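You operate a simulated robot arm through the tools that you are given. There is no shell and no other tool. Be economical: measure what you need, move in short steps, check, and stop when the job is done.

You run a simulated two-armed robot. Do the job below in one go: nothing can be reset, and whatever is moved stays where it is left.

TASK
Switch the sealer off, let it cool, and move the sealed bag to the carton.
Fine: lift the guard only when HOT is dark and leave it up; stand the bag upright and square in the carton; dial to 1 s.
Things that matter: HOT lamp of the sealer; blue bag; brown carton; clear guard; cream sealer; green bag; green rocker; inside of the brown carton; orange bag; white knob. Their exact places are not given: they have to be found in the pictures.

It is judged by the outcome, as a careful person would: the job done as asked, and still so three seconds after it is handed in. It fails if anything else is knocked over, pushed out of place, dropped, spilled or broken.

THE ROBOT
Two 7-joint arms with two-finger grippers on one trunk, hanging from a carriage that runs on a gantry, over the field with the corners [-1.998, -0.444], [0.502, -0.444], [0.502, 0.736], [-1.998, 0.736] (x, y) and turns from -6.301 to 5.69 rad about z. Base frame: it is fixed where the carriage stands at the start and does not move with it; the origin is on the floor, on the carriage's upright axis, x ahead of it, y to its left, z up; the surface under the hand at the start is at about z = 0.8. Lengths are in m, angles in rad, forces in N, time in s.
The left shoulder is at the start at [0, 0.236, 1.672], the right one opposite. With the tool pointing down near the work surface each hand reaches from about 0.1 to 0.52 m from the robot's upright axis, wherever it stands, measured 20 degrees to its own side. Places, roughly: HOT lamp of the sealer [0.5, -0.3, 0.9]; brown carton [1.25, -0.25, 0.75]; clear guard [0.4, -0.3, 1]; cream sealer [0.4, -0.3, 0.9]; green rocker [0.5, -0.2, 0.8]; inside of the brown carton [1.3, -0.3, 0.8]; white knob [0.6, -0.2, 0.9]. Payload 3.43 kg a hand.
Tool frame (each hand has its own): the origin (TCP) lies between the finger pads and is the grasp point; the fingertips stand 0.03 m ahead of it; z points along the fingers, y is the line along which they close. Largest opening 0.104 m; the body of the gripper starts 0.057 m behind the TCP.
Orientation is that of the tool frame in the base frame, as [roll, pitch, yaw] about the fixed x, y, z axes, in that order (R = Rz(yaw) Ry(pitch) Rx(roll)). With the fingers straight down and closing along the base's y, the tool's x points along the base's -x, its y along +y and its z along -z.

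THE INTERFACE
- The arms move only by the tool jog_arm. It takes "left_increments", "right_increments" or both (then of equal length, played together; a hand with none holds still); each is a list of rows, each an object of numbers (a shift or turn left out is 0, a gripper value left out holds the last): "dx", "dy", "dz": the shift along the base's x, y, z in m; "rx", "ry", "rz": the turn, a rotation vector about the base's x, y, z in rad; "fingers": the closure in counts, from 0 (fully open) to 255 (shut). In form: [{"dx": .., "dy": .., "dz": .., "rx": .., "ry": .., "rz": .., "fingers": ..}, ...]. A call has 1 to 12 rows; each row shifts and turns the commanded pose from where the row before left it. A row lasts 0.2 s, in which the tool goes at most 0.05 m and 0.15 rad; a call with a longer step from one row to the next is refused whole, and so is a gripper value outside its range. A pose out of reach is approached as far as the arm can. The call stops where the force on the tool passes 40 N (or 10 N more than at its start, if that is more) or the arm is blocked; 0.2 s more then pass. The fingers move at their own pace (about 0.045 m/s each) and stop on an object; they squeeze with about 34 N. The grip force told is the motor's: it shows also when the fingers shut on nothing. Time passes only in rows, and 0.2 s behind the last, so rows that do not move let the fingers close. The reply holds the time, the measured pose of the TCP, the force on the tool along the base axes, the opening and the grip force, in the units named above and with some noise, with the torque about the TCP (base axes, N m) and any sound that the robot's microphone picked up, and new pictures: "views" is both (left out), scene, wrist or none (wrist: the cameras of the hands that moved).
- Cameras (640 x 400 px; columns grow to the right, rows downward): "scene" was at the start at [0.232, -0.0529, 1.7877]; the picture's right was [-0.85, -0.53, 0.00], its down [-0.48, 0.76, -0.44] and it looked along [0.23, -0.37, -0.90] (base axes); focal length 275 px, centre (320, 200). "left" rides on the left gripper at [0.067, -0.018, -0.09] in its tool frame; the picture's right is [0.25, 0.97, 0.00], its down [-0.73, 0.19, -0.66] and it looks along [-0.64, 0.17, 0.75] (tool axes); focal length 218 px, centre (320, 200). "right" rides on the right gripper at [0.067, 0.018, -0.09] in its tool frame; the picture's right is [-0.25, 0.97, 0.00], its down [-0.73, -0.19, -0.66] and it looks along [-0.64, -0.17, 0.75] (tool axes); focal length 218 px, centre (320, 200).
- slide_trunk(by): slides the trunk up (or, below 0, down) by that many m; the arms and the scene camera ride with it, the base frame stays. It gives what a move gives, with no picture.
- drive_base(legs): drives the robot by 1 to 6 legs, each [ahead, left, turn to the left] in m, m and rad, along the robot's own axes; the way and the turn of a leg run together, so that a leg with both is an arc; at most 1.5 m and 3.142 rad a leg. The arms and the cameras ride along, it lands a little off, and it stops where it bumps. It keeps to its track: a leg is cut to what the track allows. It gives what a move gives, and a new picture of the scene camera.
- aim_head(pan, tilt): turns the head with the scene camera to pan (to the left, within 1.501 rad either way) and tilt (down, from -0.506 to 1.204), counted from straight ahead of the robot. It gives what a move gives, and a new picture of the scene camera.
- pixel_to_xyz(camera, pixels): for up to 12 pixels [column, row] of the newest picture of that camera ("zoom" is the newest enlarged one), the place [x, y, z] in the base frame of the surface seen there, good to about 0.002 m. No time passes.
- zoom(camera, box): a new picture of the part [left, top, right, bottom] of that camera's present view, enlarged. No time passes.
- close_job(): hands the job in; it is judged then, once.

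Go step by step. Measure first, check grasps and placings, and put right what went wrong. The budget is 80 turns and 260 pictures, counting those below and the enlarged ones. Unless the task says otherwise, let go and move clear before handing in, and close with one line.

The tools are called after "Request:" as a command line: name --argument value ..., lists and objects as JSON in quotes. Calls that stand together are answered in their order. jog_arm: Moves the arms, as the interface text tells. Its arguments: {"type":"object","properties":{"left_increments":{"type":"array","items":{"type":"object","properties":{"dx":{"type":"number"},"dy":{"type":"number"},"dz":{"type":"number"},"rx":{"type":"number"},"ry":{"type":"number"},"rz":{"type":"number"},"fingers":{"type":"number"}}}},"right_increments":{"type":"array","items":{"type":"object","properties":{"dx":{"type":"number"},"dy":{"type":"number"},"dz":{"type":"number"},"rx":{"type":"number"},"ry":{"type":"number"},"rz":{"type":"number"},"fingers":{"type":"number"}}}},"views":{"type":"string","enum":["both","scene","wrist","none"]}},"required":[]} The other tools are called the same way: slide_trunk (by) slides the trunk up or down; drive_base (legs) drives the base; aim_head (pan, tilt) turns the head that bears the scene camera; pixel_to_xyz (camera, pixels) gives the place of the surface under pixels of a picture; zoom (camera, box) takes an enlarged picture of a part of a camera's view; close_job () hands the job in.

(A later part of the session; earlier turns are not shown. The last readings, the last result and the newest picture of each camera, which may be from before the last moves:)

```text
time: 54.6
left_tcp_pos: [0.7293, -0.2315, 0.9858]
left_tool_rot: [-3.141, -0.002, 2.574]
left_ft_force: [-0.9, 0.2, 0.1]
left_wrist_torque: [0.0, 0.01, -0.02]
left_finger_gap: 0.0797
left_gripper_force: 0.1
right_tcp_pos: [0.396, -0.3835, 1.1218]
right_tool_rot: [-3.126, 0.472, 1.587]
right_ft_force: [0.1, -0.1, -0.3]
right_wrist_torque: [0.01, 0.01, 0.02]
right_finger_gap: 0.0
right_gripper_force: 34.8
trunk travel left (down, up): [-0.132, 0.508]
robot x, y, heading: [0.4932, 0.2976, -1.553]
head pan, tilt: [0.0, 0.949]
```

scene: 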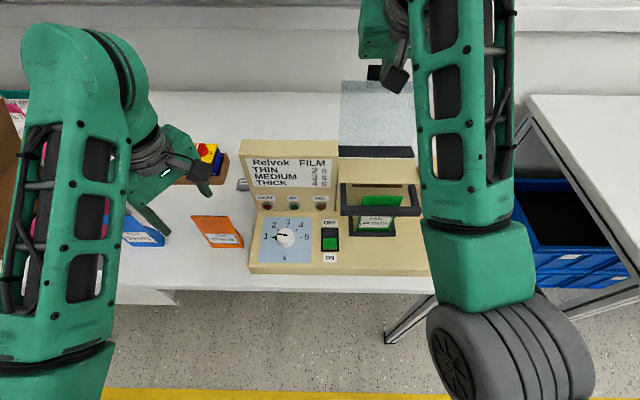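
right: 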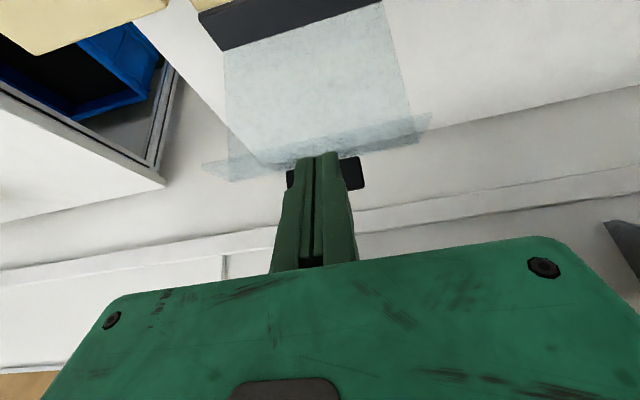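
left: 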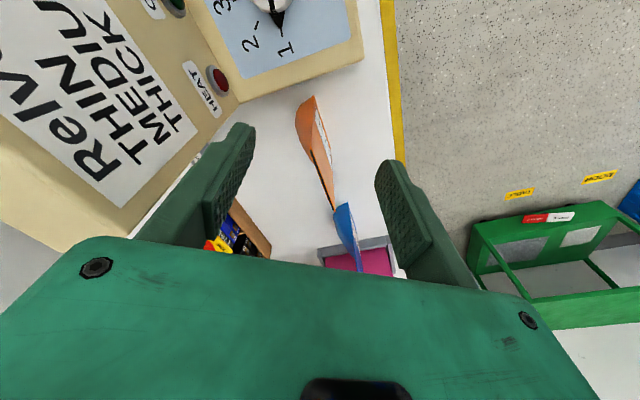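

The fingers slipped off the tab, but the lid stayed up, with the tab just behind the fingertips. I'll nudge it gently back with the closed fingers to find the stop.

Request:
jog_arm --right_increments '[{"dy": -0.01}, {"dy": -0.01}, {"dy": -0.01}, {}]'

Request:
zoom --camera "right" --box '[180, 0, 460, 200]'

```text
time: 55.6
left_tcp_pos: [0.7292, -0.2298, 0.9842]
left_tool_rot: [-3.141, -0.002, 2.574]
left_ft_force: [0.0, 0.6, -0.2]
left_wrist_torque: [-0.01, 0.0, -0.03]
left_finger_gap: 0.0797
left_gripper_force: 0.0
right_tcp_pos: [0.396, -0.4141, 1.1207]
right_tool_rot: [-3.129, 0.472, 1.586]
right_ft_force: [-0.2, 0.3, -0.3]
right_wrist_torque: [-0.01, 0.0, 0.0]
right_finger_gap: 0.0002
right_gripper_force: 35.1
trunk travel left (down, up): [-0.132, 0.508]
robot x, y, heading: [0.4904, 0.298, -1.554]
head pan, tilt: [0.0, 0.949]
```

scene: 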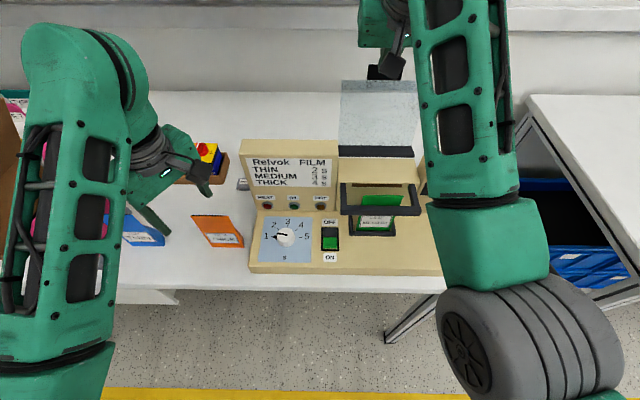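
right: 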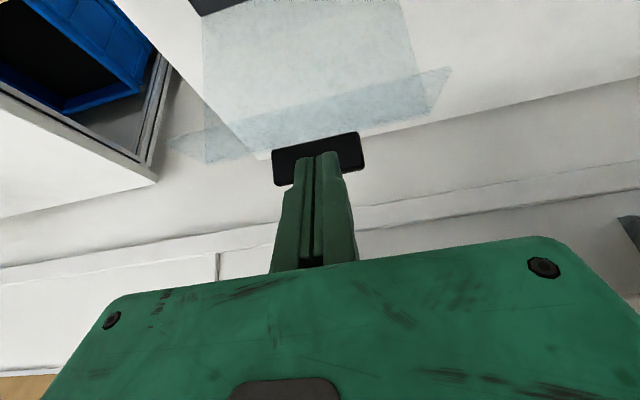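

```text
2.00 times, centred on (320, 100) of right
```

zoom: 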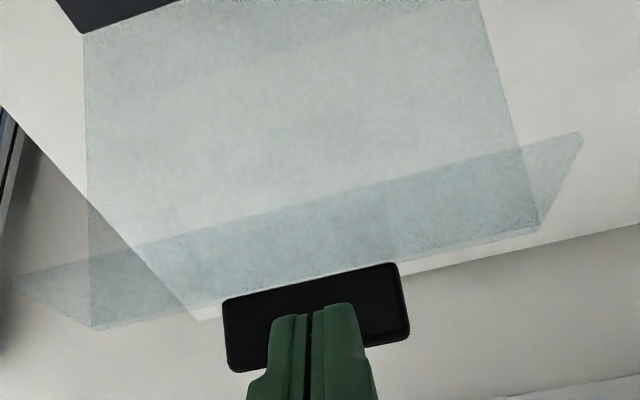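

The lid stands leaning back and no contact is felt. I'll measure the tab position and retract the right hand, watching that the lid stays.

Request:
pixel_to_xyz --camera "right" --pixels '[[283, 165], [354, 150], [283, 178], [300, 60]]'

Request:
jog_arm --right_increments '[{"dy": 0.03, "dz": 0.03}, {"dy": 0.03, "dz": 0.03}, {"dy": 0.04, "dx": -0.02}, {"dy": 0.04, "dx": -0.02}, {"dy": 0.04, "dx": -0.02}, {"dy": 0.04, "dx": -0.02}, {"dy": 0.03, "dx": -0.03}, {"dy": 0.03, "dx": -0.03}, {"dx": -0.04, "dz": 0.02}, {"dx": -0.04}, {"dx": -0.04}]' --views "scene"

Request:
zoom --camera "scene" --box '[300, 50, 520, 250]'

```text
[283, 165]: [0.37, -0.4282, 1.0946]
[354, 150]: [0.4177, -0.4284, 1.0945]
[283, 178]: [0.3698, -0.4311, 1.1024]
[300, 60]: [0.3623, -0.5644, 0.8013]
```

```text
time: 58.0
left_tcp_pos: [0.7277, -0.2295, 0.9857]
left_tool_rot: [3.14, -0.002, 2.575]
left_ft_force: [0.2, 0.0, 0.0]
left_wrist_torque: [-0.02, -0.01, -0.01]
left_finger_gap: 0.0796
left_gripper_force: 0.1
right_tcp_pos: [0.1457, -0.2392, 1.1718]
right_tool_rot: [-3.128, 0.475, 1.586]
right_ft_force: [1.2, 1.1, -0.2]
right_wrist_torque: [0.0, 0.0, 0.02]
right_finger_gap: 0.0
right_gripper_force: 35.1
right hand out of reach, approached as far as the arm can: row 6, 7, 8, 9
trunk travel left (down, up): [-0.132, 0.508]
robot x, y, heading: [0.4919, 0.2961, -1.55]
head pan, tilt: [0.0, 0.949]
```

scene: 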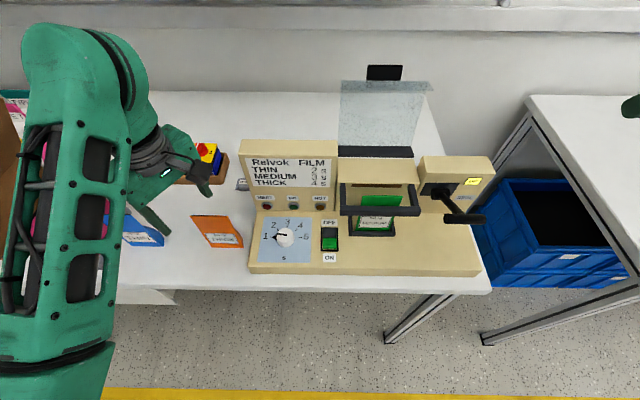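

```text
2.00 times, centred on (410, 150) of scene
```

zoom: 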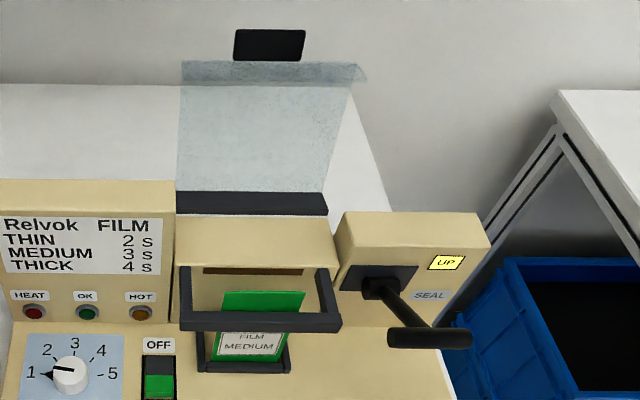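

The guard stays up, leaning back at its stop, and all lamps are dark. Now I'll measure the bag and its surroundings, tucking the right hand back.

Request:
jog_arm --right_increments '[{"dy": 0.04}, {"dy": 0.045}, {"dy": 0.045}, {"dy": 0.045}, {"dx": 0.02, "dy": 0.03}]' --views "none"

Request:
zoom --camera "scene" --box '[336, 170, 432, 245]'

Request:
pixel_to_xyz --camera "scene" --pixels '[[383, 198], [383, 196], [383, 203], [362, 201], [403, 203], [380, 190], [380, 186], [383, 210], [380, 222], [378, 233], [352, 226], [397, 228]]'

```text
time: 59.2
left_tcp_pos: [0.7291, -0.2303, 0.9854]
left_tool_rot: [3.141, 0.0, 2.573]
left_ft_force: [0.2, -0.6, 0.5]
left_wrist_torque: [-0.04, -0.03, 0.02]
left_finger_gap: 0.0797
left_gripper_force: 0.0
right_tcp_pos: [0.1407, -0.1879, 1.0952]
right_tool_rot: [-3.129, 0.477, 1.587]
right_ft_force: [0.5, -0.3, 0.9]
right_wrist_torque: [-0.01, 0.01, -0.02]
right_finger_gap: 0.0001
right_gripper_force: 35.0
right hand out of reach, approached as far as the arm can: row 1, 2, 3, 4, 5
trunk travel left (down, up): [-0.132, 0.508]
robot x, y, heading: [0.4924, 0.2973, -1.55]
head pan, tilt: [0.0, 0.949]
```

```text
5.33 times, centred on (384, 208) of scene
```

zoom: 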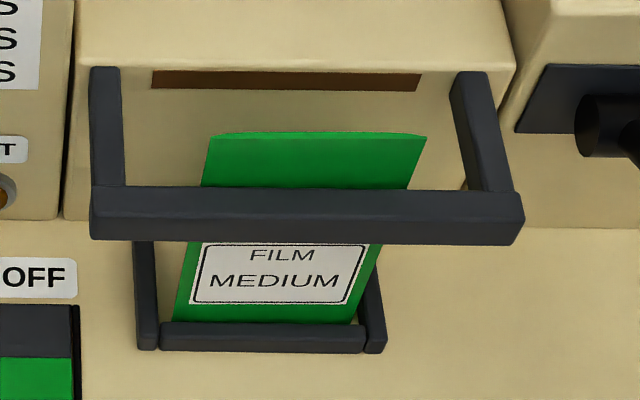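

```text
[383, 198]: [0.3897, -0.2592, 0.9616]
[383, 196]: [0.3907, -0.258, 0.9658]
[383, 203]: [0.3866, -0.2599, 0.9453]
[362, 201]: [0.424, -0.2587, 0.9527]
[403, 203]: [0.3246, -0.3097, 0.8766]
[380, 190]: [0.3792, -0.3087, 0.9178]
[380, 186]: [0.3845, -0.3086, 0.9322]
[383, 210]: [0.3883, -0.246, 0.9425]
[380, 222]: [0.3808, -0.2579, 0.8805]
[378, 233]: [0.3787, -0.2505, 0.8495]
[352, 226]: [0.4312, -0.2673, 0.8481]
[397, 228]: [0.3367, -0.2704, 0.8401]
```

The bag's front is at y≈-.2585, x≈.35–.427, top z≈.967, with about 24 mm above the jaw bar (z .943) to grip. I'll raise the left hand, shift the carriage back to x≈0.40, and rotate the left hand to close along y.

Request:
jog_arm --left_increments '[{"dz": 0.04, "rz": 0.1}, {"dz": 0.04, "rz": 0.14}, {"dz": 0.04, "rz": 0.14}, {"rz": 0.14}, {"rz": 0.05, "fingers": 0}]' --views "none"

Request:
drive_base --legs '[[0, -0.1, 0]]'

Request:
jog_arm --left_increments '[{"dx": -0.04, "dy": -0.005}, {"dx": -0.04, "dy": -0.005}, {"dx": -0.04, "dy": -0.005}, {"dx": -0.04, "dy": -0.005}, {"dx": -0.04, "dy": -0.005}, {"dx": -0.04, "dy": -0.005}, {}]'

```text
time: 60.4
left_tcp_pos: [0.8265, -0.2695, 1.0327]
left_tool_rot: [-3.134, 0.012, 2.902]
left_ft_force: [-0.2, 0.1, 0.4]
left_wrist_torque: [0.04, 0.03, 0.04]
left_finger_gap: 0.1041
left_gripper_force: 0.1
left hand out of reach, approached as far as the arm can: row 1, 2, 3, 4
right_tcp_pos: [0.1408, -0.1878, 1.0953]
right_tool_rot: [-3.13, 0.478, 1.586]
right_ft_force: [0.2, 0.1, -0.3]
right_wrist_torque: [-0.03, -0.02, -0.01]
right_finger_gap: 0.0001
right_gripper_force: 34.4
trunk travel left (down, up): [-0.132, 0.508]
robot x, y, heading: [0.4951, 0.2996, -1.556]
head pan, tilt: [0.0, 0.949]
```

```text
time: 61.5
left_tcp_pos: [0.724, -0.2711, 1.0312]
left_tool_rot: [-3.133, 0.01, 2.905]
left_ft_force: [-0.2, 0.1, 0.0]
left_wrist_torque: [0.02, -0.05, -0.01]
left_finger_gap: 0.1039
left_gripper_force: 0.1
right_tcp_pos: [0.0391, -0.1908, 1.0945]
right_tool_rot: [-3.127, 0.477, 1.59]
right_ft_force: [-0.2, -0.1, 0.5]
right_wrist_torque: [-0.01, -0.03, 0.0]
right_finger_gap: 0.0
right_gripper_force: 34.6
trunk travel left (down, up): [-0.132, 0.508]
robot x, y, heading: [0.3918, 0.2932, -1.552]
head pan, tilt: [0.0, 0.949]
```

scene: 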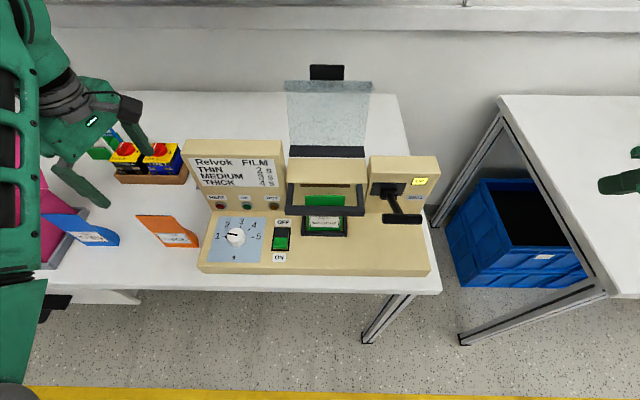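

```text
time: 63.1
left_tcp_pos: [0.7061, -0.2726, 1.0292]
left_tool_rot: [-3.136, 0.017, 2.875]
left_ft_force: [-0.1, 0.4, -0.5]
left_wrist_torque: [0.01, 0.0, -0.02]
left_finger_gap: 0.104
left_gripper_force: 0.1
left hand out of reach, approached as far as the arm can: row 1, 2, 3, 4, 5, 6
right_tcp_pos: [0.0394, -0.1902, 1.0946]
right_tool_rot: [-3.127, 0.476, 1.588]
right_ft_force: [-0.6, 0.3, -0.6]
right_wrist_torque: [0.0, 0.01, 0.0]
right_finger_gap: 0.0
right_gripper_force: 35.3
trunk travel left (down, up): [-0.132, 0.508]
robot x, y, heading: [0.3895, 0.2925, -1.548]
head pan, tilt: [0.0, 0.949]
```

scene: 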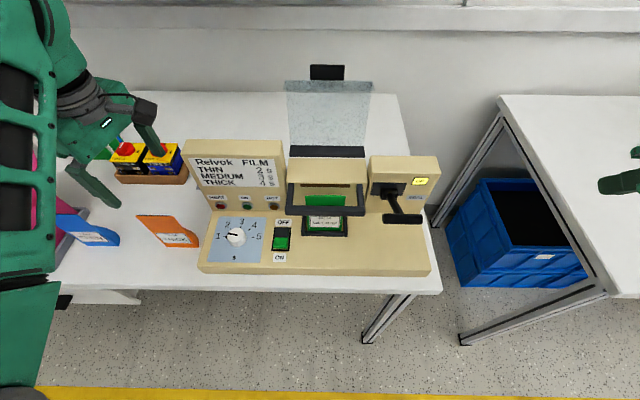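
left: 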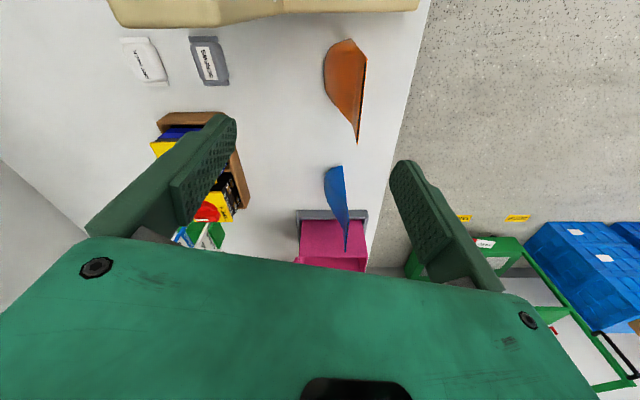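

Yaw past ~2.9 hits a joint limit, so I'll unwind the other way, toward yaw 0.

Request:
jog_arm --left_increments '[{"rz": -0.14, "dy": 0.01, "dz": 0.01}, {"rz": -0.14, "dy": 0.01, "dz": 0.01}, {"rz": -0.14, "dy": 0.01, "dz": 0.01}, {"rz": -0.14, "dx": -0.02, "dz": 0.01}, {"rz": -0.14, "dx": -0.02, "dz": 0.01}, {"rz": -0.14, "dx": -0.02}, {"rz": -0.14, "dx": -0.02}, {"rz": -0.14, "dx": -0.02}, {"rz": -0.14, "dx": -0.02}, {"rz": -0.14, "dx": -0.02}, {"rz": -0.14, "dx": -0.02}, {"rz": -0.14, "dx": -0.02}]' --views "none"

Request:
jog_arm --left_increments '[{"rz": -0.14, "dx": -0.02}, {"rz": -0.14, "dx": -0.02}, {"rz": -0.14, "dx": -0.02}, {"rz": -0.14, "dx": -0.02}, {"rz": -0.14}, {"rz": -0.14}, {"rz": -0.14}, {"rz": -0.14}, {"rz": -0.07}]'

```text
time: 64.4
left_tcp_pos: [0.6824, -0.2722, 1.0309]
left_tool_rot: [3.128, 0.03, 2.173]
left_ft_force: [25.3, 12.4, 4.1]
left_wrist_torque: [0.07, -0.42, 0.42]
left_finger_gap: 0.0873
left_gripper_force: 0.1
left hand out of reach, approached as far as the arm can: row 1, 2, 3, 4, 5
right_tcp_pos: [0.0456, -0.1924, 1.0948]
right_tool_rot: [-3.13, 0.477, 1.593]
right_ft_force: [0.3, -0.7, -0.1]
right_wrist_torque: [-0.01, -0.03, 0.03]
right_finger_gap: 0.0
right_gripper_force: 34.5
trunk travel left (down, up): [-0.132, 0.508]
robot x, y, heading: [0.3973, 0.2959, -1.547]
head pan, tilt: [0.0, 0.949]
stopped in row 6 (left hand): the force on the tool passed its limit at 46 N (the readings are from after the stop); the commanded pose is now the measured one
```

```text
time: 64.8
left_tcp_pos: [0.6846, -0.2701, 1.0306]
left_tool_rot: [3.113, 0.037, 2.127]
left_ft_force: [24.9, 5.8, 3.7]
left_wrist_torque: [-0.13, -0.25, 0.69]
left_finger_gap: 0.09
left_gripper_force: 0.1
right_tcp_pos: [0.047, -0.1915, 1.0939]
right_tool_rot: [-3.13, 0.476, 1.593]
right_ft_force: [-0.2, -0.1, 0.1]
right_wrist_torque: [-0.02, -0.02, -0.02]
right_finger_gap: 0.0
right_gripper_force: 34.2
trunk travel left (down, up): [-0.132, 0.508]
robot x, y, heading: [0.3949, 0.2955, -1.542]
head pan, tilt: [0.0, 0.949]
stopped in row 1 (left hand): the force on the tool passed its limit at 44 N (the readings are from after the stop); the commanded pose is now the measured one
```

scene: 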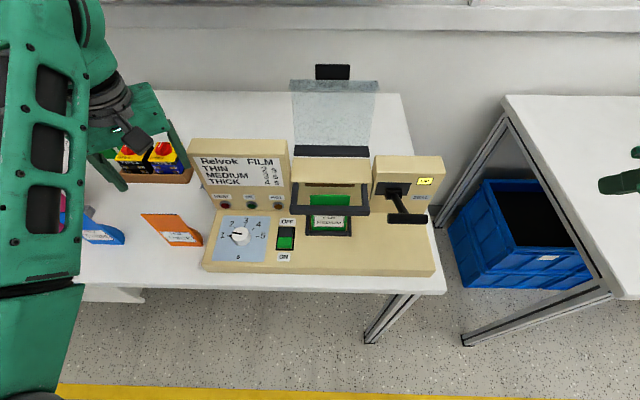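
left: 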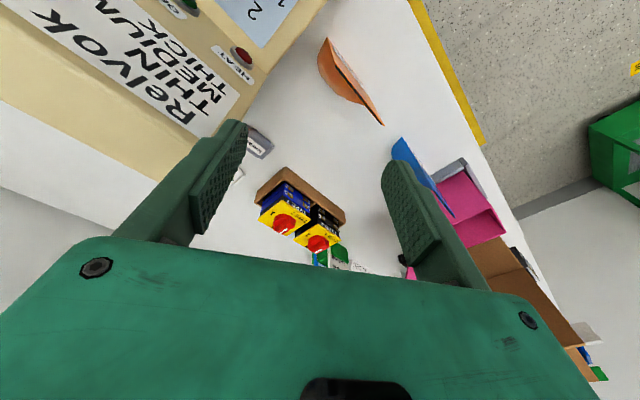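

The finger touched the side of the sealer's back panel. I'll move off (+x, up), then unwind, and recheck the sealer's position.

Request:
jog_arm --left_increments '[{"dx": 0.04}, {"dx": 0.02, "dy": 0.03, "dz": 0.02}, {"dz": 0.045}, {"dz": 0.04}, {"rz": -0.14}, {"rz": -0.14}, {"rz": -0.14}, {"rz": -0.14}, {"rz": -0.14}, {"rz": -0.14}]' --views "scene"

Request:
pixel_to_xyz --camera "scene" --pixels '[[430, 272], [286, 244], [240, 236], [330, 70], [327, 198], [317, 208]]'

```text
time: 67.0
left_tcp_pos: [0.7464, -0.2966, 1.0714]
left_tool_rot: [3.121, 0.03, 1.277]
left_ft_force: [-0.5, -0.1, 0.2]
left_wrist_torque: [0.01, 0.0, -0.02]
left_finger_gap: 0.1038
left_gripper_force: 0.1
left hand out of reach, approached as far as the arm can: row 2, 3, 4
right_tcp_pos: [0.0429, -0.1916, 1.0949]
right_tool_rot: [-3.129, 0.476, 1.594]
right_ft_force: [-0.2, 0.2, -0.2]
right_wrist_torque: [0.0, 0.01, -0.01]
right_finger_gap: 0.0
right_gripper_force: 34.9
trunk travel left (down, up): [-0.132, 0.508]
robot x, y, heading: [0.3949, 0.2947, -1.546]
head pan, tilt: [0.0, 0.949]
```

scene: 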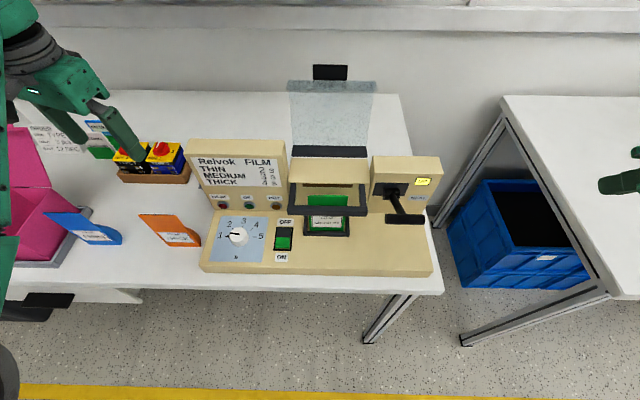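

```text
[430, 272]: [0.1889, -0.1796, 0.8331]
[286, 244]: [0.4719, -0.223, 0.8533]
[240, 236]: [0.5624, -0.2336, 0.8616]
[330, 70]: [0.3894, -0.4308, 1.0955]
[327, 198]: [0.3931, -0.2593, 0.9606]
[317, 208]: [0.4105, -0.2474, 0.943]
```

The sealer, bag and guard are where they were. The trunk is now too low for an upright hand, so I'll raise it 0.2 and continue unwinding the left hand to yaw 0.

Request:
slide_trunk --by 0.2

Request:
jog_arm --left_increments '[{"dx": -0.03, "dy": 0.01, "rz": -0.14}, {"dx": -0.03, "dy": 0.01, "rz": -0.14}, {"dx": -0.03, "dy": 0.01, "rz": -0.14}, {"dx": -0.03, "dy": 0.005, "rz": -0.14}, {"dx": -0.03, "rz": -0.14}, {"dx": -0.03, "rz": -0.14}, {"dx": -0.03, "rz": -0.14}, {"dx": -0.03, "rz": -0.14}, {"dx": -0.03, "rz": -0.14}, {"dx": -0.04}, {"dx": -0.04}, {}]'

```text
time: 69.1
left_tcp_pos: [0.7476, -0.295, 1.2704]
left_tool_rot: [3.121, 0.028, 1.278]
left_ft_force: [0.2, -0.2, -0.8]
left_wrist_torque: [0.02, 0.02, -0.01]
left_finger_gap: 0.1038
left_gripper_force: 0.1
right_tcp_pos: [0.0432, -0.1918, 1.2943]
right_tool_rot: [-3.127, 0.476, 1.594]
right_ft_force: [0.4, 0.1, -0.1]
right_wrist_torque: [-0.01, 0.01, 0.02]
right_finger_gap: 0.0002
right_gripper_force: 34.4
trunk travel left (down, up): [-0.332, 0.308]
robot x, y, heading: [0.3942, 0.2957, -1.543]
head pan, tilt: [0.0, 0.949]
```

```text
time: 71.7
left_tcp_pos: [0.4006, -0.2819, 1.25]
left_tool_rot: [3.122, 0.03, 0.017]
left_ft_force: [-0.2, -0.6, -0.4]
left_wrist_torque: [-0.02, 0.03, 0.02]
left_finger_gap: 0.104
left_gripper_force: 0.0
left hand out of reach, approached as far as the arm can: row 1, 2, 3, 4
right_tcp_pos: [0.0443, -0.1916, 1.2954]
right_tool_rot: [-3.128, 0.477, 1.594]
right_ft_force: [-0.3, -0.4, -0.5]
right_wrist_torque: [-0.01, -0.02, 0.02]
right_finger_gap: 0.0
right_gripper_force: 34.8
trunk travel left (down, up): [-0.332, 0.308]
robot x, y, heading: [0.3921, 0.2931, -1.547]
head pan, tilt: [0.0, 0.949]
```

scene: 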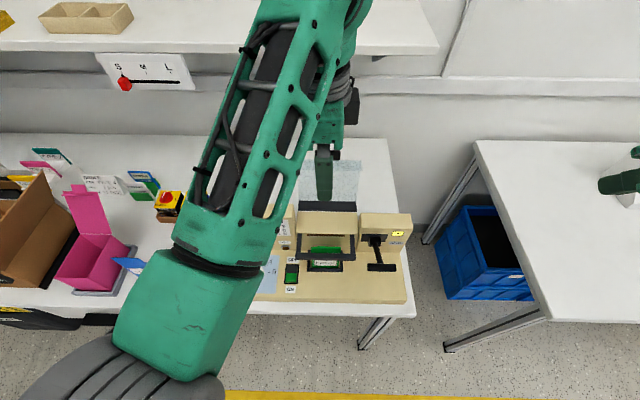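
left: 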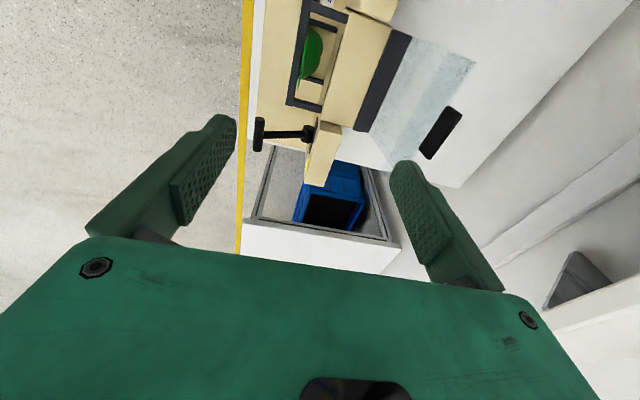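

The left hand is at yaw≈0 above the bag. I'll zoom its view to check the bag's cross-section.

Request:
zoom --camera "left" --box '[270, 0, 400, 110]'

Request:
pixel_to_xyz --camera "left" --pixels '[[312, 35], [307, 60], [321, 45], [316, 55], [310, 85], [300, 75]]'

```text
3.64 times, centred on (335, 55) of left
```

zoom: 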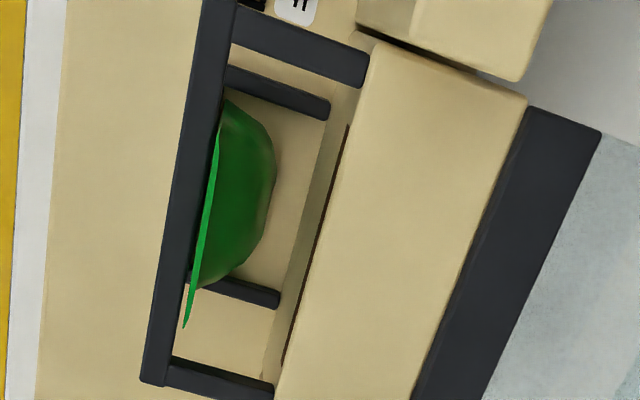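

```text
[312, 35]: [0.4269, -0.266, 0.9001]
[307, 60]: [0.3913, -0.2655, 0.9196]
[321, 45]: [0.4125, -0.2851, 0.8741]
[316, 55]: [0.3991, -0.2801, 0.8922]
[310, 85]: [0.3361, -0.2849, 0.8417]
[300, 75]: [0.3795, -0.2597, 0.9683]
```

The bag has a thin flat top fin at y≈-.2595 bulging back below. I'll level the tool, narrow the fingers to ~47 mm and descend above the fin.

Request:
jog_arm --left_increments '[{"dx": -0.01, "dy": 0.011, "rx": 0.0195, "ry": -0.03, "rz": -0.017, "fingers": 140}, {"dy": 0.01, "dz": -0.04}, {"dz": -0.05}, {"dz": -0.05}, {"dz": -0.05}, {"dz": -0.03}, {}]'

Request:
zoom --camera "left" --box '[200, 0, 460, 200]'

```text
time: 73.3
left_tcp_pos: [0.3879, -0.2604, 1.0274]
left_tool_rot: [-3.141, 0.001, 0.001]
left_ft_force: [-0.5, -0.1, -0.1]
left_wrist_torque: [-0.03, 0.0, 0.0]
left_finger_gap: 0.0471
left_gripper_force: 0.1
right_tcp_pos: [0.0436, -0.191, 1.2948]
right_tool_rot: [-3.129, 0.477, 1.593]
right_ft_force: [0.7, 0.9, 0.5]
right_wrist_torque: [0.0, 0.0, -0.01]
right_finger_gap: 0.0
right_gripper_force: 34.9
trunk travel left (down, up): [-0.332, 0.308]
robot x, y, heading: [0.392, 0.298, -1.553]
head pan, tilt: [0.0, 0.949]
```

scene: 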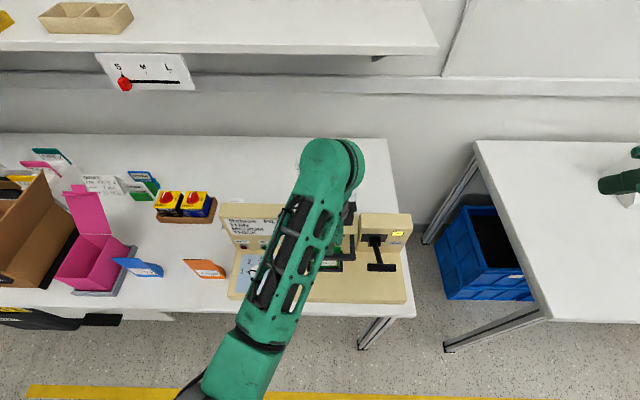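
left: 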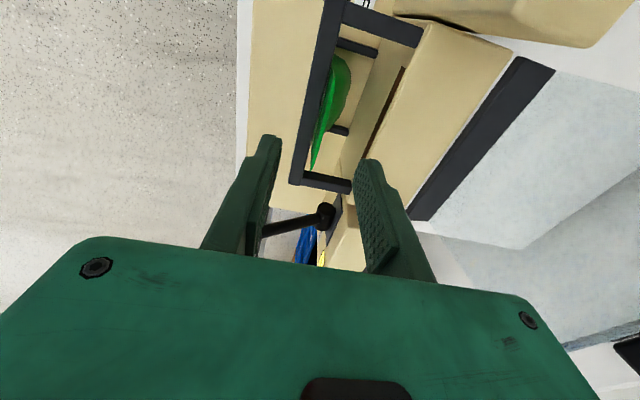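

```text
2.00 times, centred on (330, 100) of left
```

zoom: 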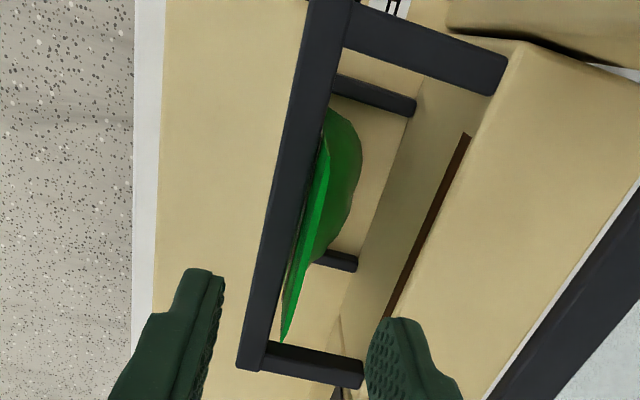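

The fin is between the fingers. I'll descend to TCP z≈.980 and close.

Request:
jog_arm --left_increments '[{"dx": 0.003, "dy": -0.001, "dz": -0.03}, {"dz": -0.017}, {}, {"fingers": 255}, {}, {}, {}, {}]'

Request:
zoom --camera "left" --box '[200, 0, 460, 200]'

```text
time: 75.1
left_tcp_pos: [0.3913, -0.2608, 0.9821]
left_tool_rot: [-3.141, 0.0, 0.001]
left_ft_force: [1.0, 0.0, 1.0]
left_wrist_torque: [0.0, -0.03, 0.01]
left_finger_gap: 0.006
left_gripper_force: 33.9
right_tcp_pos: [0.0427, -0.1925, 1.2962]
right_tool_rot: [-3.128, 0.476, 1.593]
right_ft_force: [-0.2, 1.4, 0.0]
right_wrist_torque: [-0.03, -0.01, 0.0]
right_finger_gap: 0.0001
right_gripper_force: 34.6
trunk travel left (down, up): [-0.332, 0.308]
robot x, y, heading: [0.3928, 0.2952, -1.55]
head pan, tilt: [0.0, 0.949]
```

scene: 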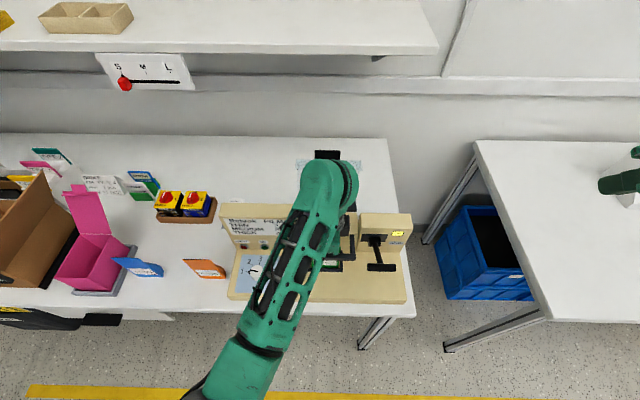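
left: 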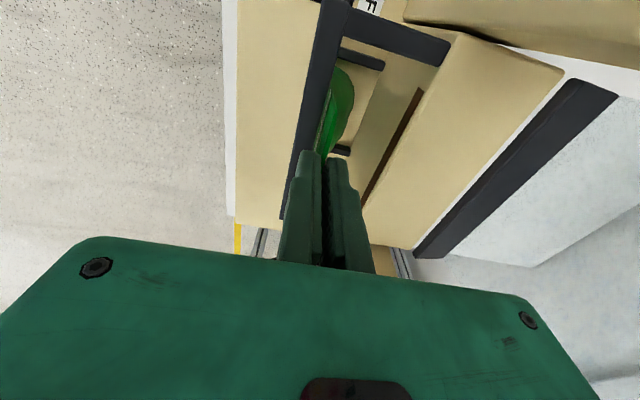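

```text
2.00 times, centred on (330, 100) of left
```

zoom: 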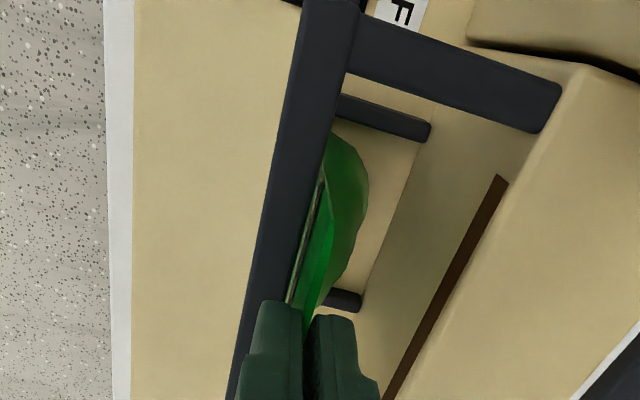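

The fin is gripped (gap 6 mm). I'll lift straight up.

Request:
jog_arm --left_increments '[{"dz": 0.015}, {"dz": 0.02}, {"dz": 0.025}, {"dz": 0.03}, {"dz": 0.03}, {"dz": 0.03}, {"dz": 0.03}, {}]'

```text
time: 76.9
left_tcp_pos: [0.3894, -0.2662, 1.1626]
left_tool_rot: [3.141, 0.0, 0.002]
left_ft_force: [-0.1, -0.5, -0.2]
left_wrist_torque: [0.01, 0.06, 0.01]
left_finger_gap: 0.006
left_gripper_force: 33.4
right_tcp_pos: [0.0443, -0.1914, 1.2944]
right_tool_rot: [-3.128, 0.476, 1.594]
right_ft_force: [-0.5, 0.5, 0.2]
right_wrist_torque: [0.0, 0.01, -0.04]
right_finger_gap: 0.0
right_gripper_force: 34.6
trunk travel left (down, up): [-0.332, 0.308]
robot x, y, heading: [0.3917, 0.2913, -1.543]
head pan, tilt: [0.0, 0.949]
```

scene: 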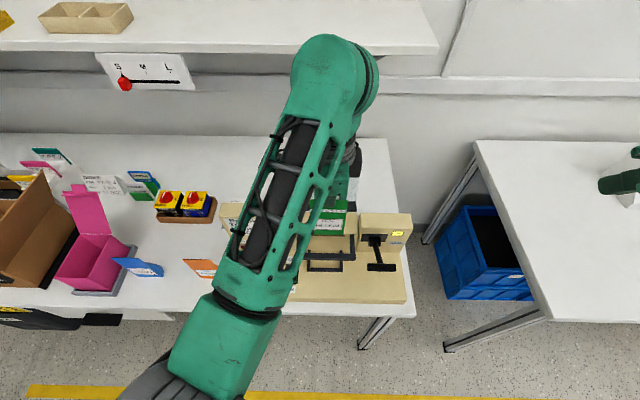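
left: 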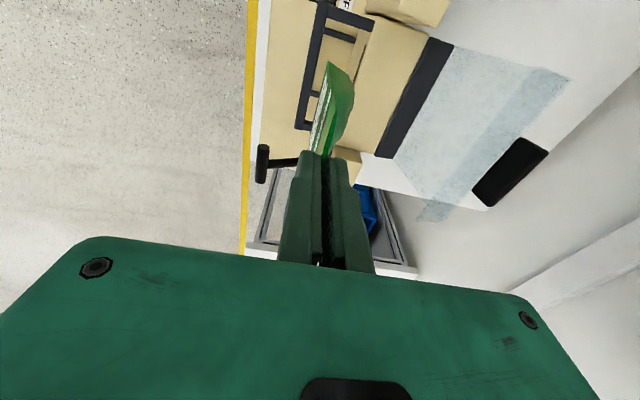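

The bag is out and held. I'll bring it back over the aisle side, shift the carriage to x≈.5 and look at the carton.

Request:
jog_arm --left_increments '[{"dy": 0.03, "dz": 0.03}, {"dy": 0.035, "dz": 0.03}, {"dx": 0.02, "dy": 0.04}, {"dx": 0.04}, {"dx": 0.04}]' --views "none"

Request:
drive_base --legs '[[0, 0.104, 0]]'

Request:
aim_head --pan 0.75 --tilt 0.85

```text
time: 78.1
left_tcp_pos: [0.4714, -0.2118, 1.1964]
left_tool_rot: [3.141, -0.002, 0.002]
left_ft_force: [0.0, -1.3, -0.5]
left_wrist_torque: [0.02, 0.04, 0.0]
left_finger_gap: 0.0061
left_gripper_force: 34.0
left hand out of reach, approached as far as the arm can: row 2, 3, 4, 5
right_tcp_pos: [0.044, -0.191, 1.2956]
right_tool_rot: [-3.13, 0.478, 1.594]
right_ft_force: [0.3, 0.3, 0.0]
right_wrist_torque: [0.0, 0.01, 0.01]
right_finger_gap: 0.0
right_gripper_force: 34.3
trunk travel left (down, up): [-0.332, 0.308]
robot x, y, heading: [0.3936, 0.294, -1.541]
head pan, tilt: [0.0, 0.949]
```

```text
time: 79.3
left_tcp_pos: [0.5758, -0.209, 1.1978]
left_tool_rot: [-3.141, -0.001, 0.001]
left_ft_force: [0.9, -0.1, 0.0]
left_wrist_torque: [0.01, 0.0, 0.02]
left_finger_gap: 0.0059
left_gripper_force: 33.7
right_tcp_pos: [0.148, -0.1893, 1.2945]
right_tool_rot: [-3.129, 0.475, 1.592]
right_ft_force: [-0.8, -0.5, 0.1]
right_wrist_torque: [0.01, 0.03, -0.02]
right_finger_gap: 0.0
right_gripper_force: 34.6
trunk travel left (down, up): [-0.332, 0.308]
robot x, y, heading: [0.4988, 0.2991, -1.547]
head pan, tilt: [0.0, 0.949]
```

scene: 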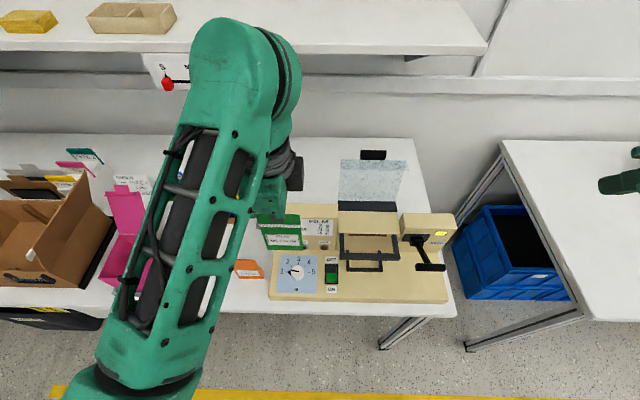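

```text
time: 80.4
left_tcp_pos: [0.5762, -0.2075, 1.1977]
left_tool_rot: [-3.141, 0.0, -0.001]
left_ft_force: [-0.3, 0.2, 0.0]
left_wrist_torque: [0.02, 0.02, 0.02]
left_finger_gap: 0.006
left_gripper_force: 33.8
right_tcp_pos: [0.1481, -0.1893, 1.2955]
right_tool_rot: [-3.128, 0.477, 1.591]
right_ft_force: [0.0, 0.3, -0.6]
right_wrist_torque: [-0.01, -0.01, 0.01]
right_finger_gap: 0.0
right_gripper_force: 34.9
trunk travel left (down, up): [-0.332, 0.308]
robot x, y, heading: [0.5036, 0.2983, -1.553]
head pan, tilt: [0.75, 0.85]
```

scene: 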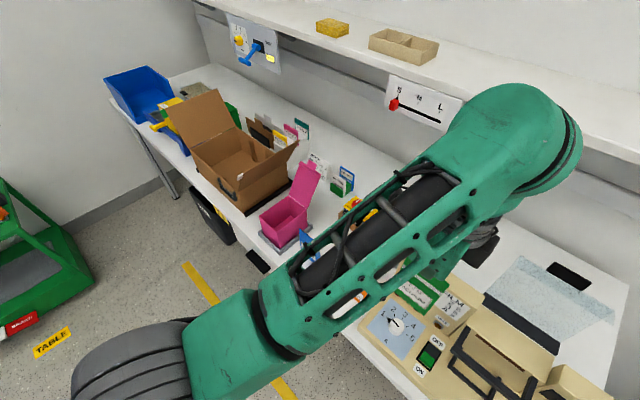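

The carton is visible at (235,155). I'll zoom and measure its inside and rim.

Request:
zoom --camera "scene" --box '[150, 75, 330, 225]'

Request:
pixel_to_xyz --camera "scene" --pixels '[[192, 143], [239, 127], [273, 153], [233, 185], [240, 208], [233, 165], [225, 170], [245, 165], [215, 165], [240, 150], [298, 140], [200, 110]]'

```text
2.67 times, centred on (240, 150) of scene
```

zoom: 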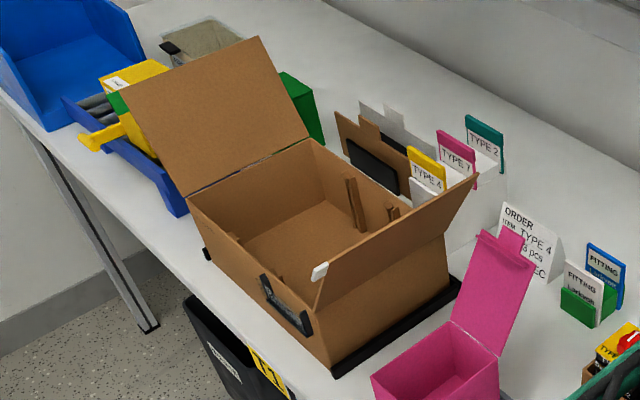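

```text
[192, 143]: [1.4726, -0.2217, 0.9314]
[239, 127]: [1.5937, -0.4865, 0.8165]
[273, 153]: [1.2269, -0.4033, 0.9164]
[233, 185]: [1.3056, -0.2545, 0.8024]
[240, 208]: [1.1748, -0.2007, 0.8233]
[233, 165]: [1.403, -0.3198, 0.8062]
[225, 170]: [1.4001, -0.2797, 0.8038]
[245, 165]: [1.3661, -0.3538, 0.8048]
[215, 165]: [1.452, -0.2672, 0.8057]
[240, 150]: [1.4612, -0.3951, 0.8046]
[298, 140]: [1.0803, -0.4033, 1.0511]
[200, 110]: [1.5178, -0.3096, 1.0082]
```

The inside floor is z≈.804, the walls reach z≈.93, and there seem to be rib posts inside. I'll zoom in more.

Request:
zoom --camera "scene" --box '[185, 115, 305, 215]'

Request:
zoom --camera "scene" --box '[220, 125, 290, 185]'

```text
4.00 times, centred on (245, 165) of scene
```

zoom: 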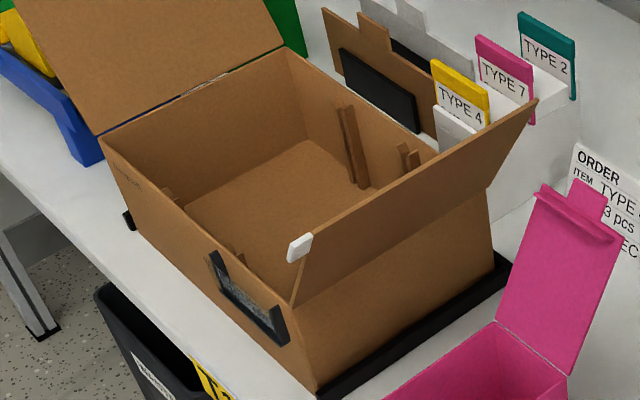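

```text
6.67 times, centred on (255, 155) of scene
```

zoom: 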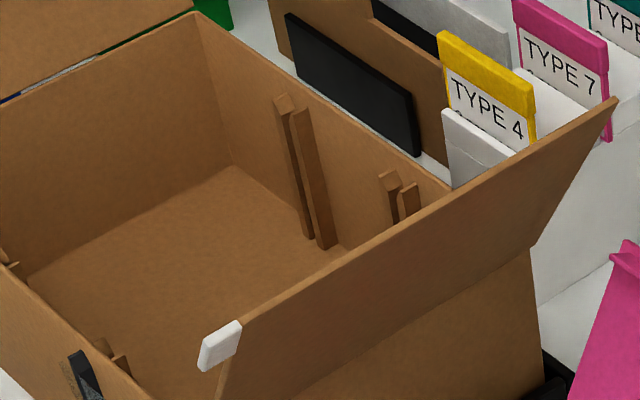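

Rib pairs on the front and back walls leave three bays. I'll measure the walls' lines to get the carton's alignment.

Request:
pixel_to_xyz --camera "scene" --pixels '[[200, 165], [215, 182], [240, 136], [250, 142], [260, 148], [212, 146], [225, 139], [265, 192.5], [285, 177.5], [248, 140], [253, 143], [267, 154]]'

Request:
pixel_to_xyz --camera "zoom" --pixels '[[285, 105], [303, 112], [388, 180], [408, 190], [320, 245], [305, 235], [10, 262], [105, 350], [120, 362], [150, 60], [230, 170], [30, 275]]'

```text
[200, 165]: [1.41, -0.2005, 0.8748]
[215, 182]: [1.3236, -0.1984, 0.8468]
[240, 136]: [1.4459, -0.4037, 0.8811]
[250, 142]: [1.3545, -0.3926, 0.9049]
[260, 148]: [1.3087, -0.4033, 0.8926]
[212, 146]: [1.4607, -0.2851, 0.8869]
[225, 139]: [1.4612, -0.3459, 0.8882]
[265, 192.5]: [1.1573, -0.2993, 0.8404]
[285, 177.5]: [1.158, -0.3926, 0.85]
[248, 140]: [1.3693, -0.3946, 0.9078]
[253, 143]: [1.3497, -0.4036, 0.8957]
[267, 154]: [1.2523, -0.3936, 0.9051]
```

```text
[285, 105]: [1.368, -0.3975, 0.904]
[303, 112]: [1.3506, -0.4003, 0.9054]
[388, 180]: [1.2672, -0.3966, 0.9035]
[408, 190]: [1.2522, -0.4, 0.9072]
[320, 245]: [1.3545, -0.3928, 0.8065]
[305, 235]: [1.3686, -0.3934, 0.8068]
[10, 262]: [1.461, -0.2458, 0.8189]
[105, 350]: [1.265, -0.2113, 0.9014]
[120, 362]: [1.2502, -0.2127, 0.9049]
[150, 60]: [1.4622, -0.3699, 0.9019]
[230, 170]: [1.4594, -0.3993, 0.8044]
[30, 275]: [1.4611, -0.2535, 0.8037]
```

The carton is square to the axes: inside x 1.16–1.46, y -.404…-.205, floor z .804, with short ribs at x≈1.26 and 1.36 on the walls only. I'll turn the bag hand to yaw ≈ π/2 while moving +x, raise the trunk, and drive nearer.

Request:
jog_arm --left_increments '[{"dx": 0.02, "dz": 0.01, "rz": 0.14}, {"dx": 0.02, "dz": 0.01, "rz": 0.14}, {"dx": 0.02, "dz": 0.01, "rz": 0.14}, {"dx": 0.02, "rz": 0.14}, {"dx": 0.02, "rz": 0.14}, {"dx": 0.02, "rz": 0.14}, {"dx": 0.02, "rz": 0.14}, {"dx": 0.02, "rz": 0.14}, {"dx": 0.02, "rz": 0.14}, {"dx": 0.02, "rz": 0.14}, {"dx": 0.02, "rz": 0.14}, {"rz": 0.03}]' --views "none"

Request:
slide_trunk --by 0.1

Request:
drive_base --legs '[[0.2, 0, 0]]'

```text
time: 83.0
left_tcp_pos: [0.7908, -0.233, 1.2021]
left_tool_rot: [3.141, 0.001, 1.573]
left_ft_force: [-0.3, 0.0, -0.6]
left_wrist_torque: [-0.01, -0.02, -0.02]
left_finger_gap: 0.0061
left_gripper_force: 34.3
left hand out of reach, approached as far as the arm can: row 1, 2, 3, 4, 6
right_tcp_pos: [0.1485, -0.1889, 1.2949]
right_tool_rot: [-3.127, 0.477, 1.592]
right_ft_force: [-0.3, -0.1, 0.7]
right_wrist_torque: [0.0, 0.03, 0.02]
right_finger_gap: 0.0
right_gripper_force: 34.2
trunk travel left (down, up): [-0.332, 0.308]
robot x, y, heading: [0.498, 0.2993, -1.548]
head pan, tilt: [0.75, 0.85]
```

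```text
time: 84.3
left_tcp_pos: [0.7905, -0.232, 1.3024]
left_tool_rot: [3.142, 0.0, 1.571]
left_ft_force: [-0.4, 0.2, -0.4]
left_wrist_torque: [0.02, 0.0, -0.03]
left_finger_gap: 0.0063
left_gripper_force: 34.0
right_tcp_pos: [0.148, -0.1892, 1.396]
right_tool_rot: [-3.127, 0.476, 1.592]
right_ft_force: [-0.1, -0.5, -0.7]
right_wrist_torque: [-0.01, 0.0, 0.02]
right_finger_gap: 0.0002
right_gripper_force: 34.6
trunk travel left (down, up): [-0.432, 0.208]
robot x, y, heading: [0.4979, 0.294, -1.546]
head pan, tilt: [0.75, 0.85]
```

```text
time: 86.0
left_tcp_pos: [0.793, -0.4355, 1.3024]
left_tool_rot: [-3.141, 0.003, 1.568]
left_ft_force: [0.3, 0.0, 0.0]
left_wrist_torque: [0.05, 0.03, -0.02]
left_finger_gap: 0.006
left_gripper_force: 33.9
right_tcp_pos: [0.1521, -0.3925, 1.3951]
right_tool_rot: [-3.129, 0.477, 1.591]
right_ft_force: [-0.1, -0.1, -0.6]
right_wrist_torque: [0.01, 0.01, 0.02]
right_finger_gap: 0.0
right_gripper_force: 34.8
trunk travel left (down, up): [-0.432, 0.208]
robot x, y, heading: [0.5026, 0.094, -1.557]
head pan, tilt: [0.75, 0.85]
```

scene: 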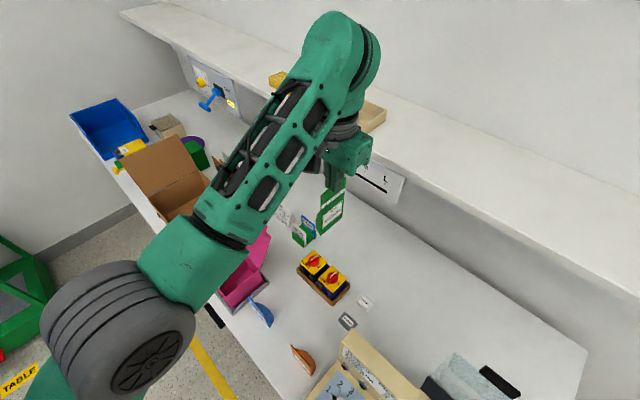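

The bag is clear of everything at z≥1.16. I'll swing the hand toward the carton at this height.

Request:
jog_arm --left_increments '[{"dx": 0.03, "dy": 0.03}, {"dx": 0.03, "dy": 0.03}, {"dx": 0.035, "dy": 0.025}, {"dx": 0.04, "dy": 0.02}, {"dx": 0.04, "dy": 0.015}, {"dx": 0.04, "dy": 0.01}, {"dx": 0.04}, {"dx": 0.04}, {"dx": 0.04}, {}]'

```text
time: 88.2
left_tcp_pos: [1.1418, -0.3646, 1.288]
left_tool_rot: [-3.14, 0.001, 1.569]
left_ft_force: [-0.4, 0.3, -1.5]
left_wrist_torque: [0.01, -0.02, 0.0]
left_finger_gap: 0.0064
left_gripper_force: 33.9
left hand out of reach, approached as far as the arm can: row 1, 2, 3, 4
right_tcp_pos: [0.152, -0.3913, 1.3956]
right_tool_rot: [-3.127, 0.477, 1.592]
right_ft_force: [-0.2, -0.1, 0.1]
right_wrist_torque: [-0.01, -0.03, 0.02]
right_finger_gap: 0.0001
right_gripper_force: 35.0
trunk travel left (down, up): [-0.432, 0.208]
robot x, y, heading: [0.5024, 0.093, -1.549]
head pan, tilt: [0.75, 0.85]
```

scene: 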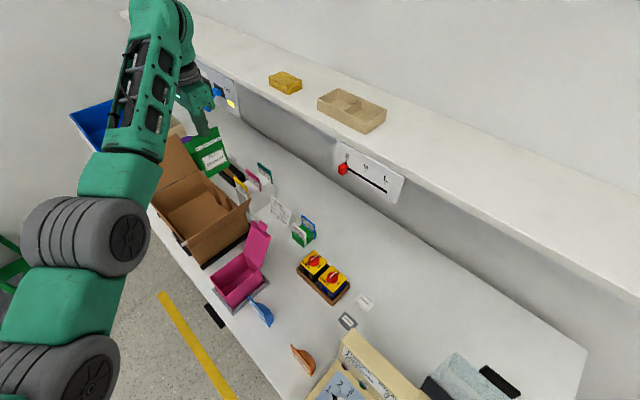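
left: 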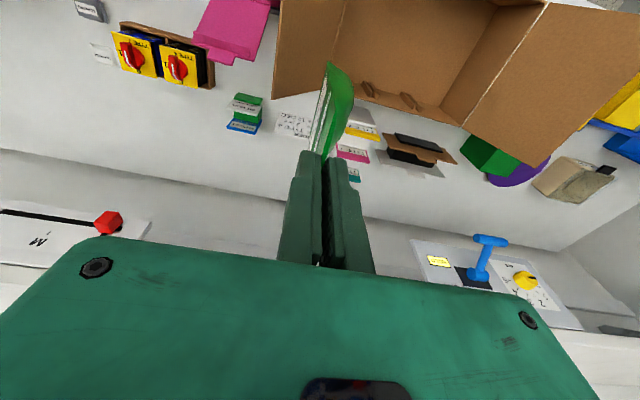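

Next I'll centre over the carton's near part, target (1.225,-.305), and check from the cameras.

Request:
jog_arm --left_increments '[{"dx": 0.028, "dy": 0.02}, {"dx": 0.028, "dy": 0.02}, {"dx": 0.027, "dy": 0.02}, {}]'

Request:
zoom --camera "scene" --box '[110, 80, 290, 260]'

```text
time: 89.2
left_tcp_pos: [1.2266, -0.3036, 1.2892]
left_tool_rot: [-3.142, 0.0, 1.568]
left_ft_force: [-0.1, -0.1, -0.8]
left_wrist_torque: [0.02, 0.02, -0.02]
left_finger_gap: 0.0064
left_gripper_force: 34.2
right_tcp_pos: [0.1506, -0.3921, 1.3944]
right_tool_rot: [-3.127, 0.479, 1.59]
right_ft_force: [0.1, -0.8, 0.2]
right_wrist_torque: [0.02, 0.0, -0.02]
right_finger_gap: 0.0
right_gripper_force: 34.7
trunk travel left (down, up): [-0.432, 0.208]
robot x, y, heading: [0.5018, 0.0958, -1.549]
head pan, tilt: [0.75, 0.85]
```

scene: 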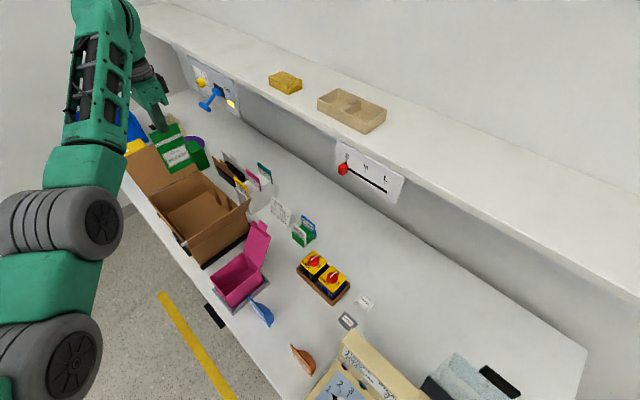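
left: 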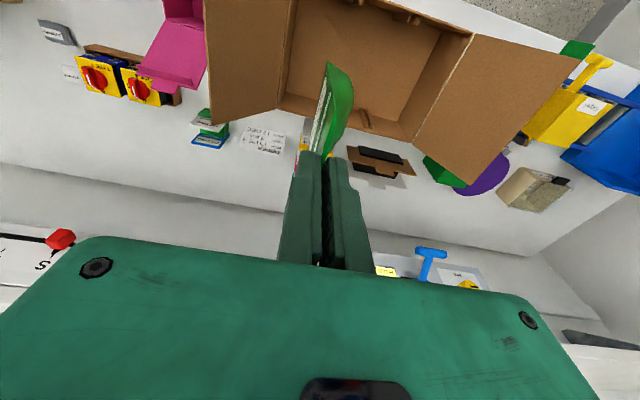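

```text
2.22 times, centred on (200, 170) of scene
```

zoom: 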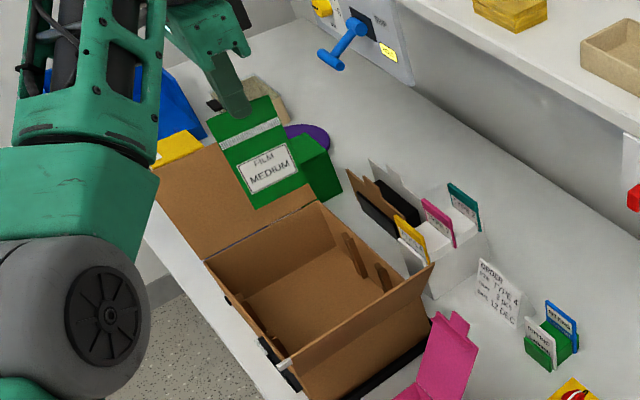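

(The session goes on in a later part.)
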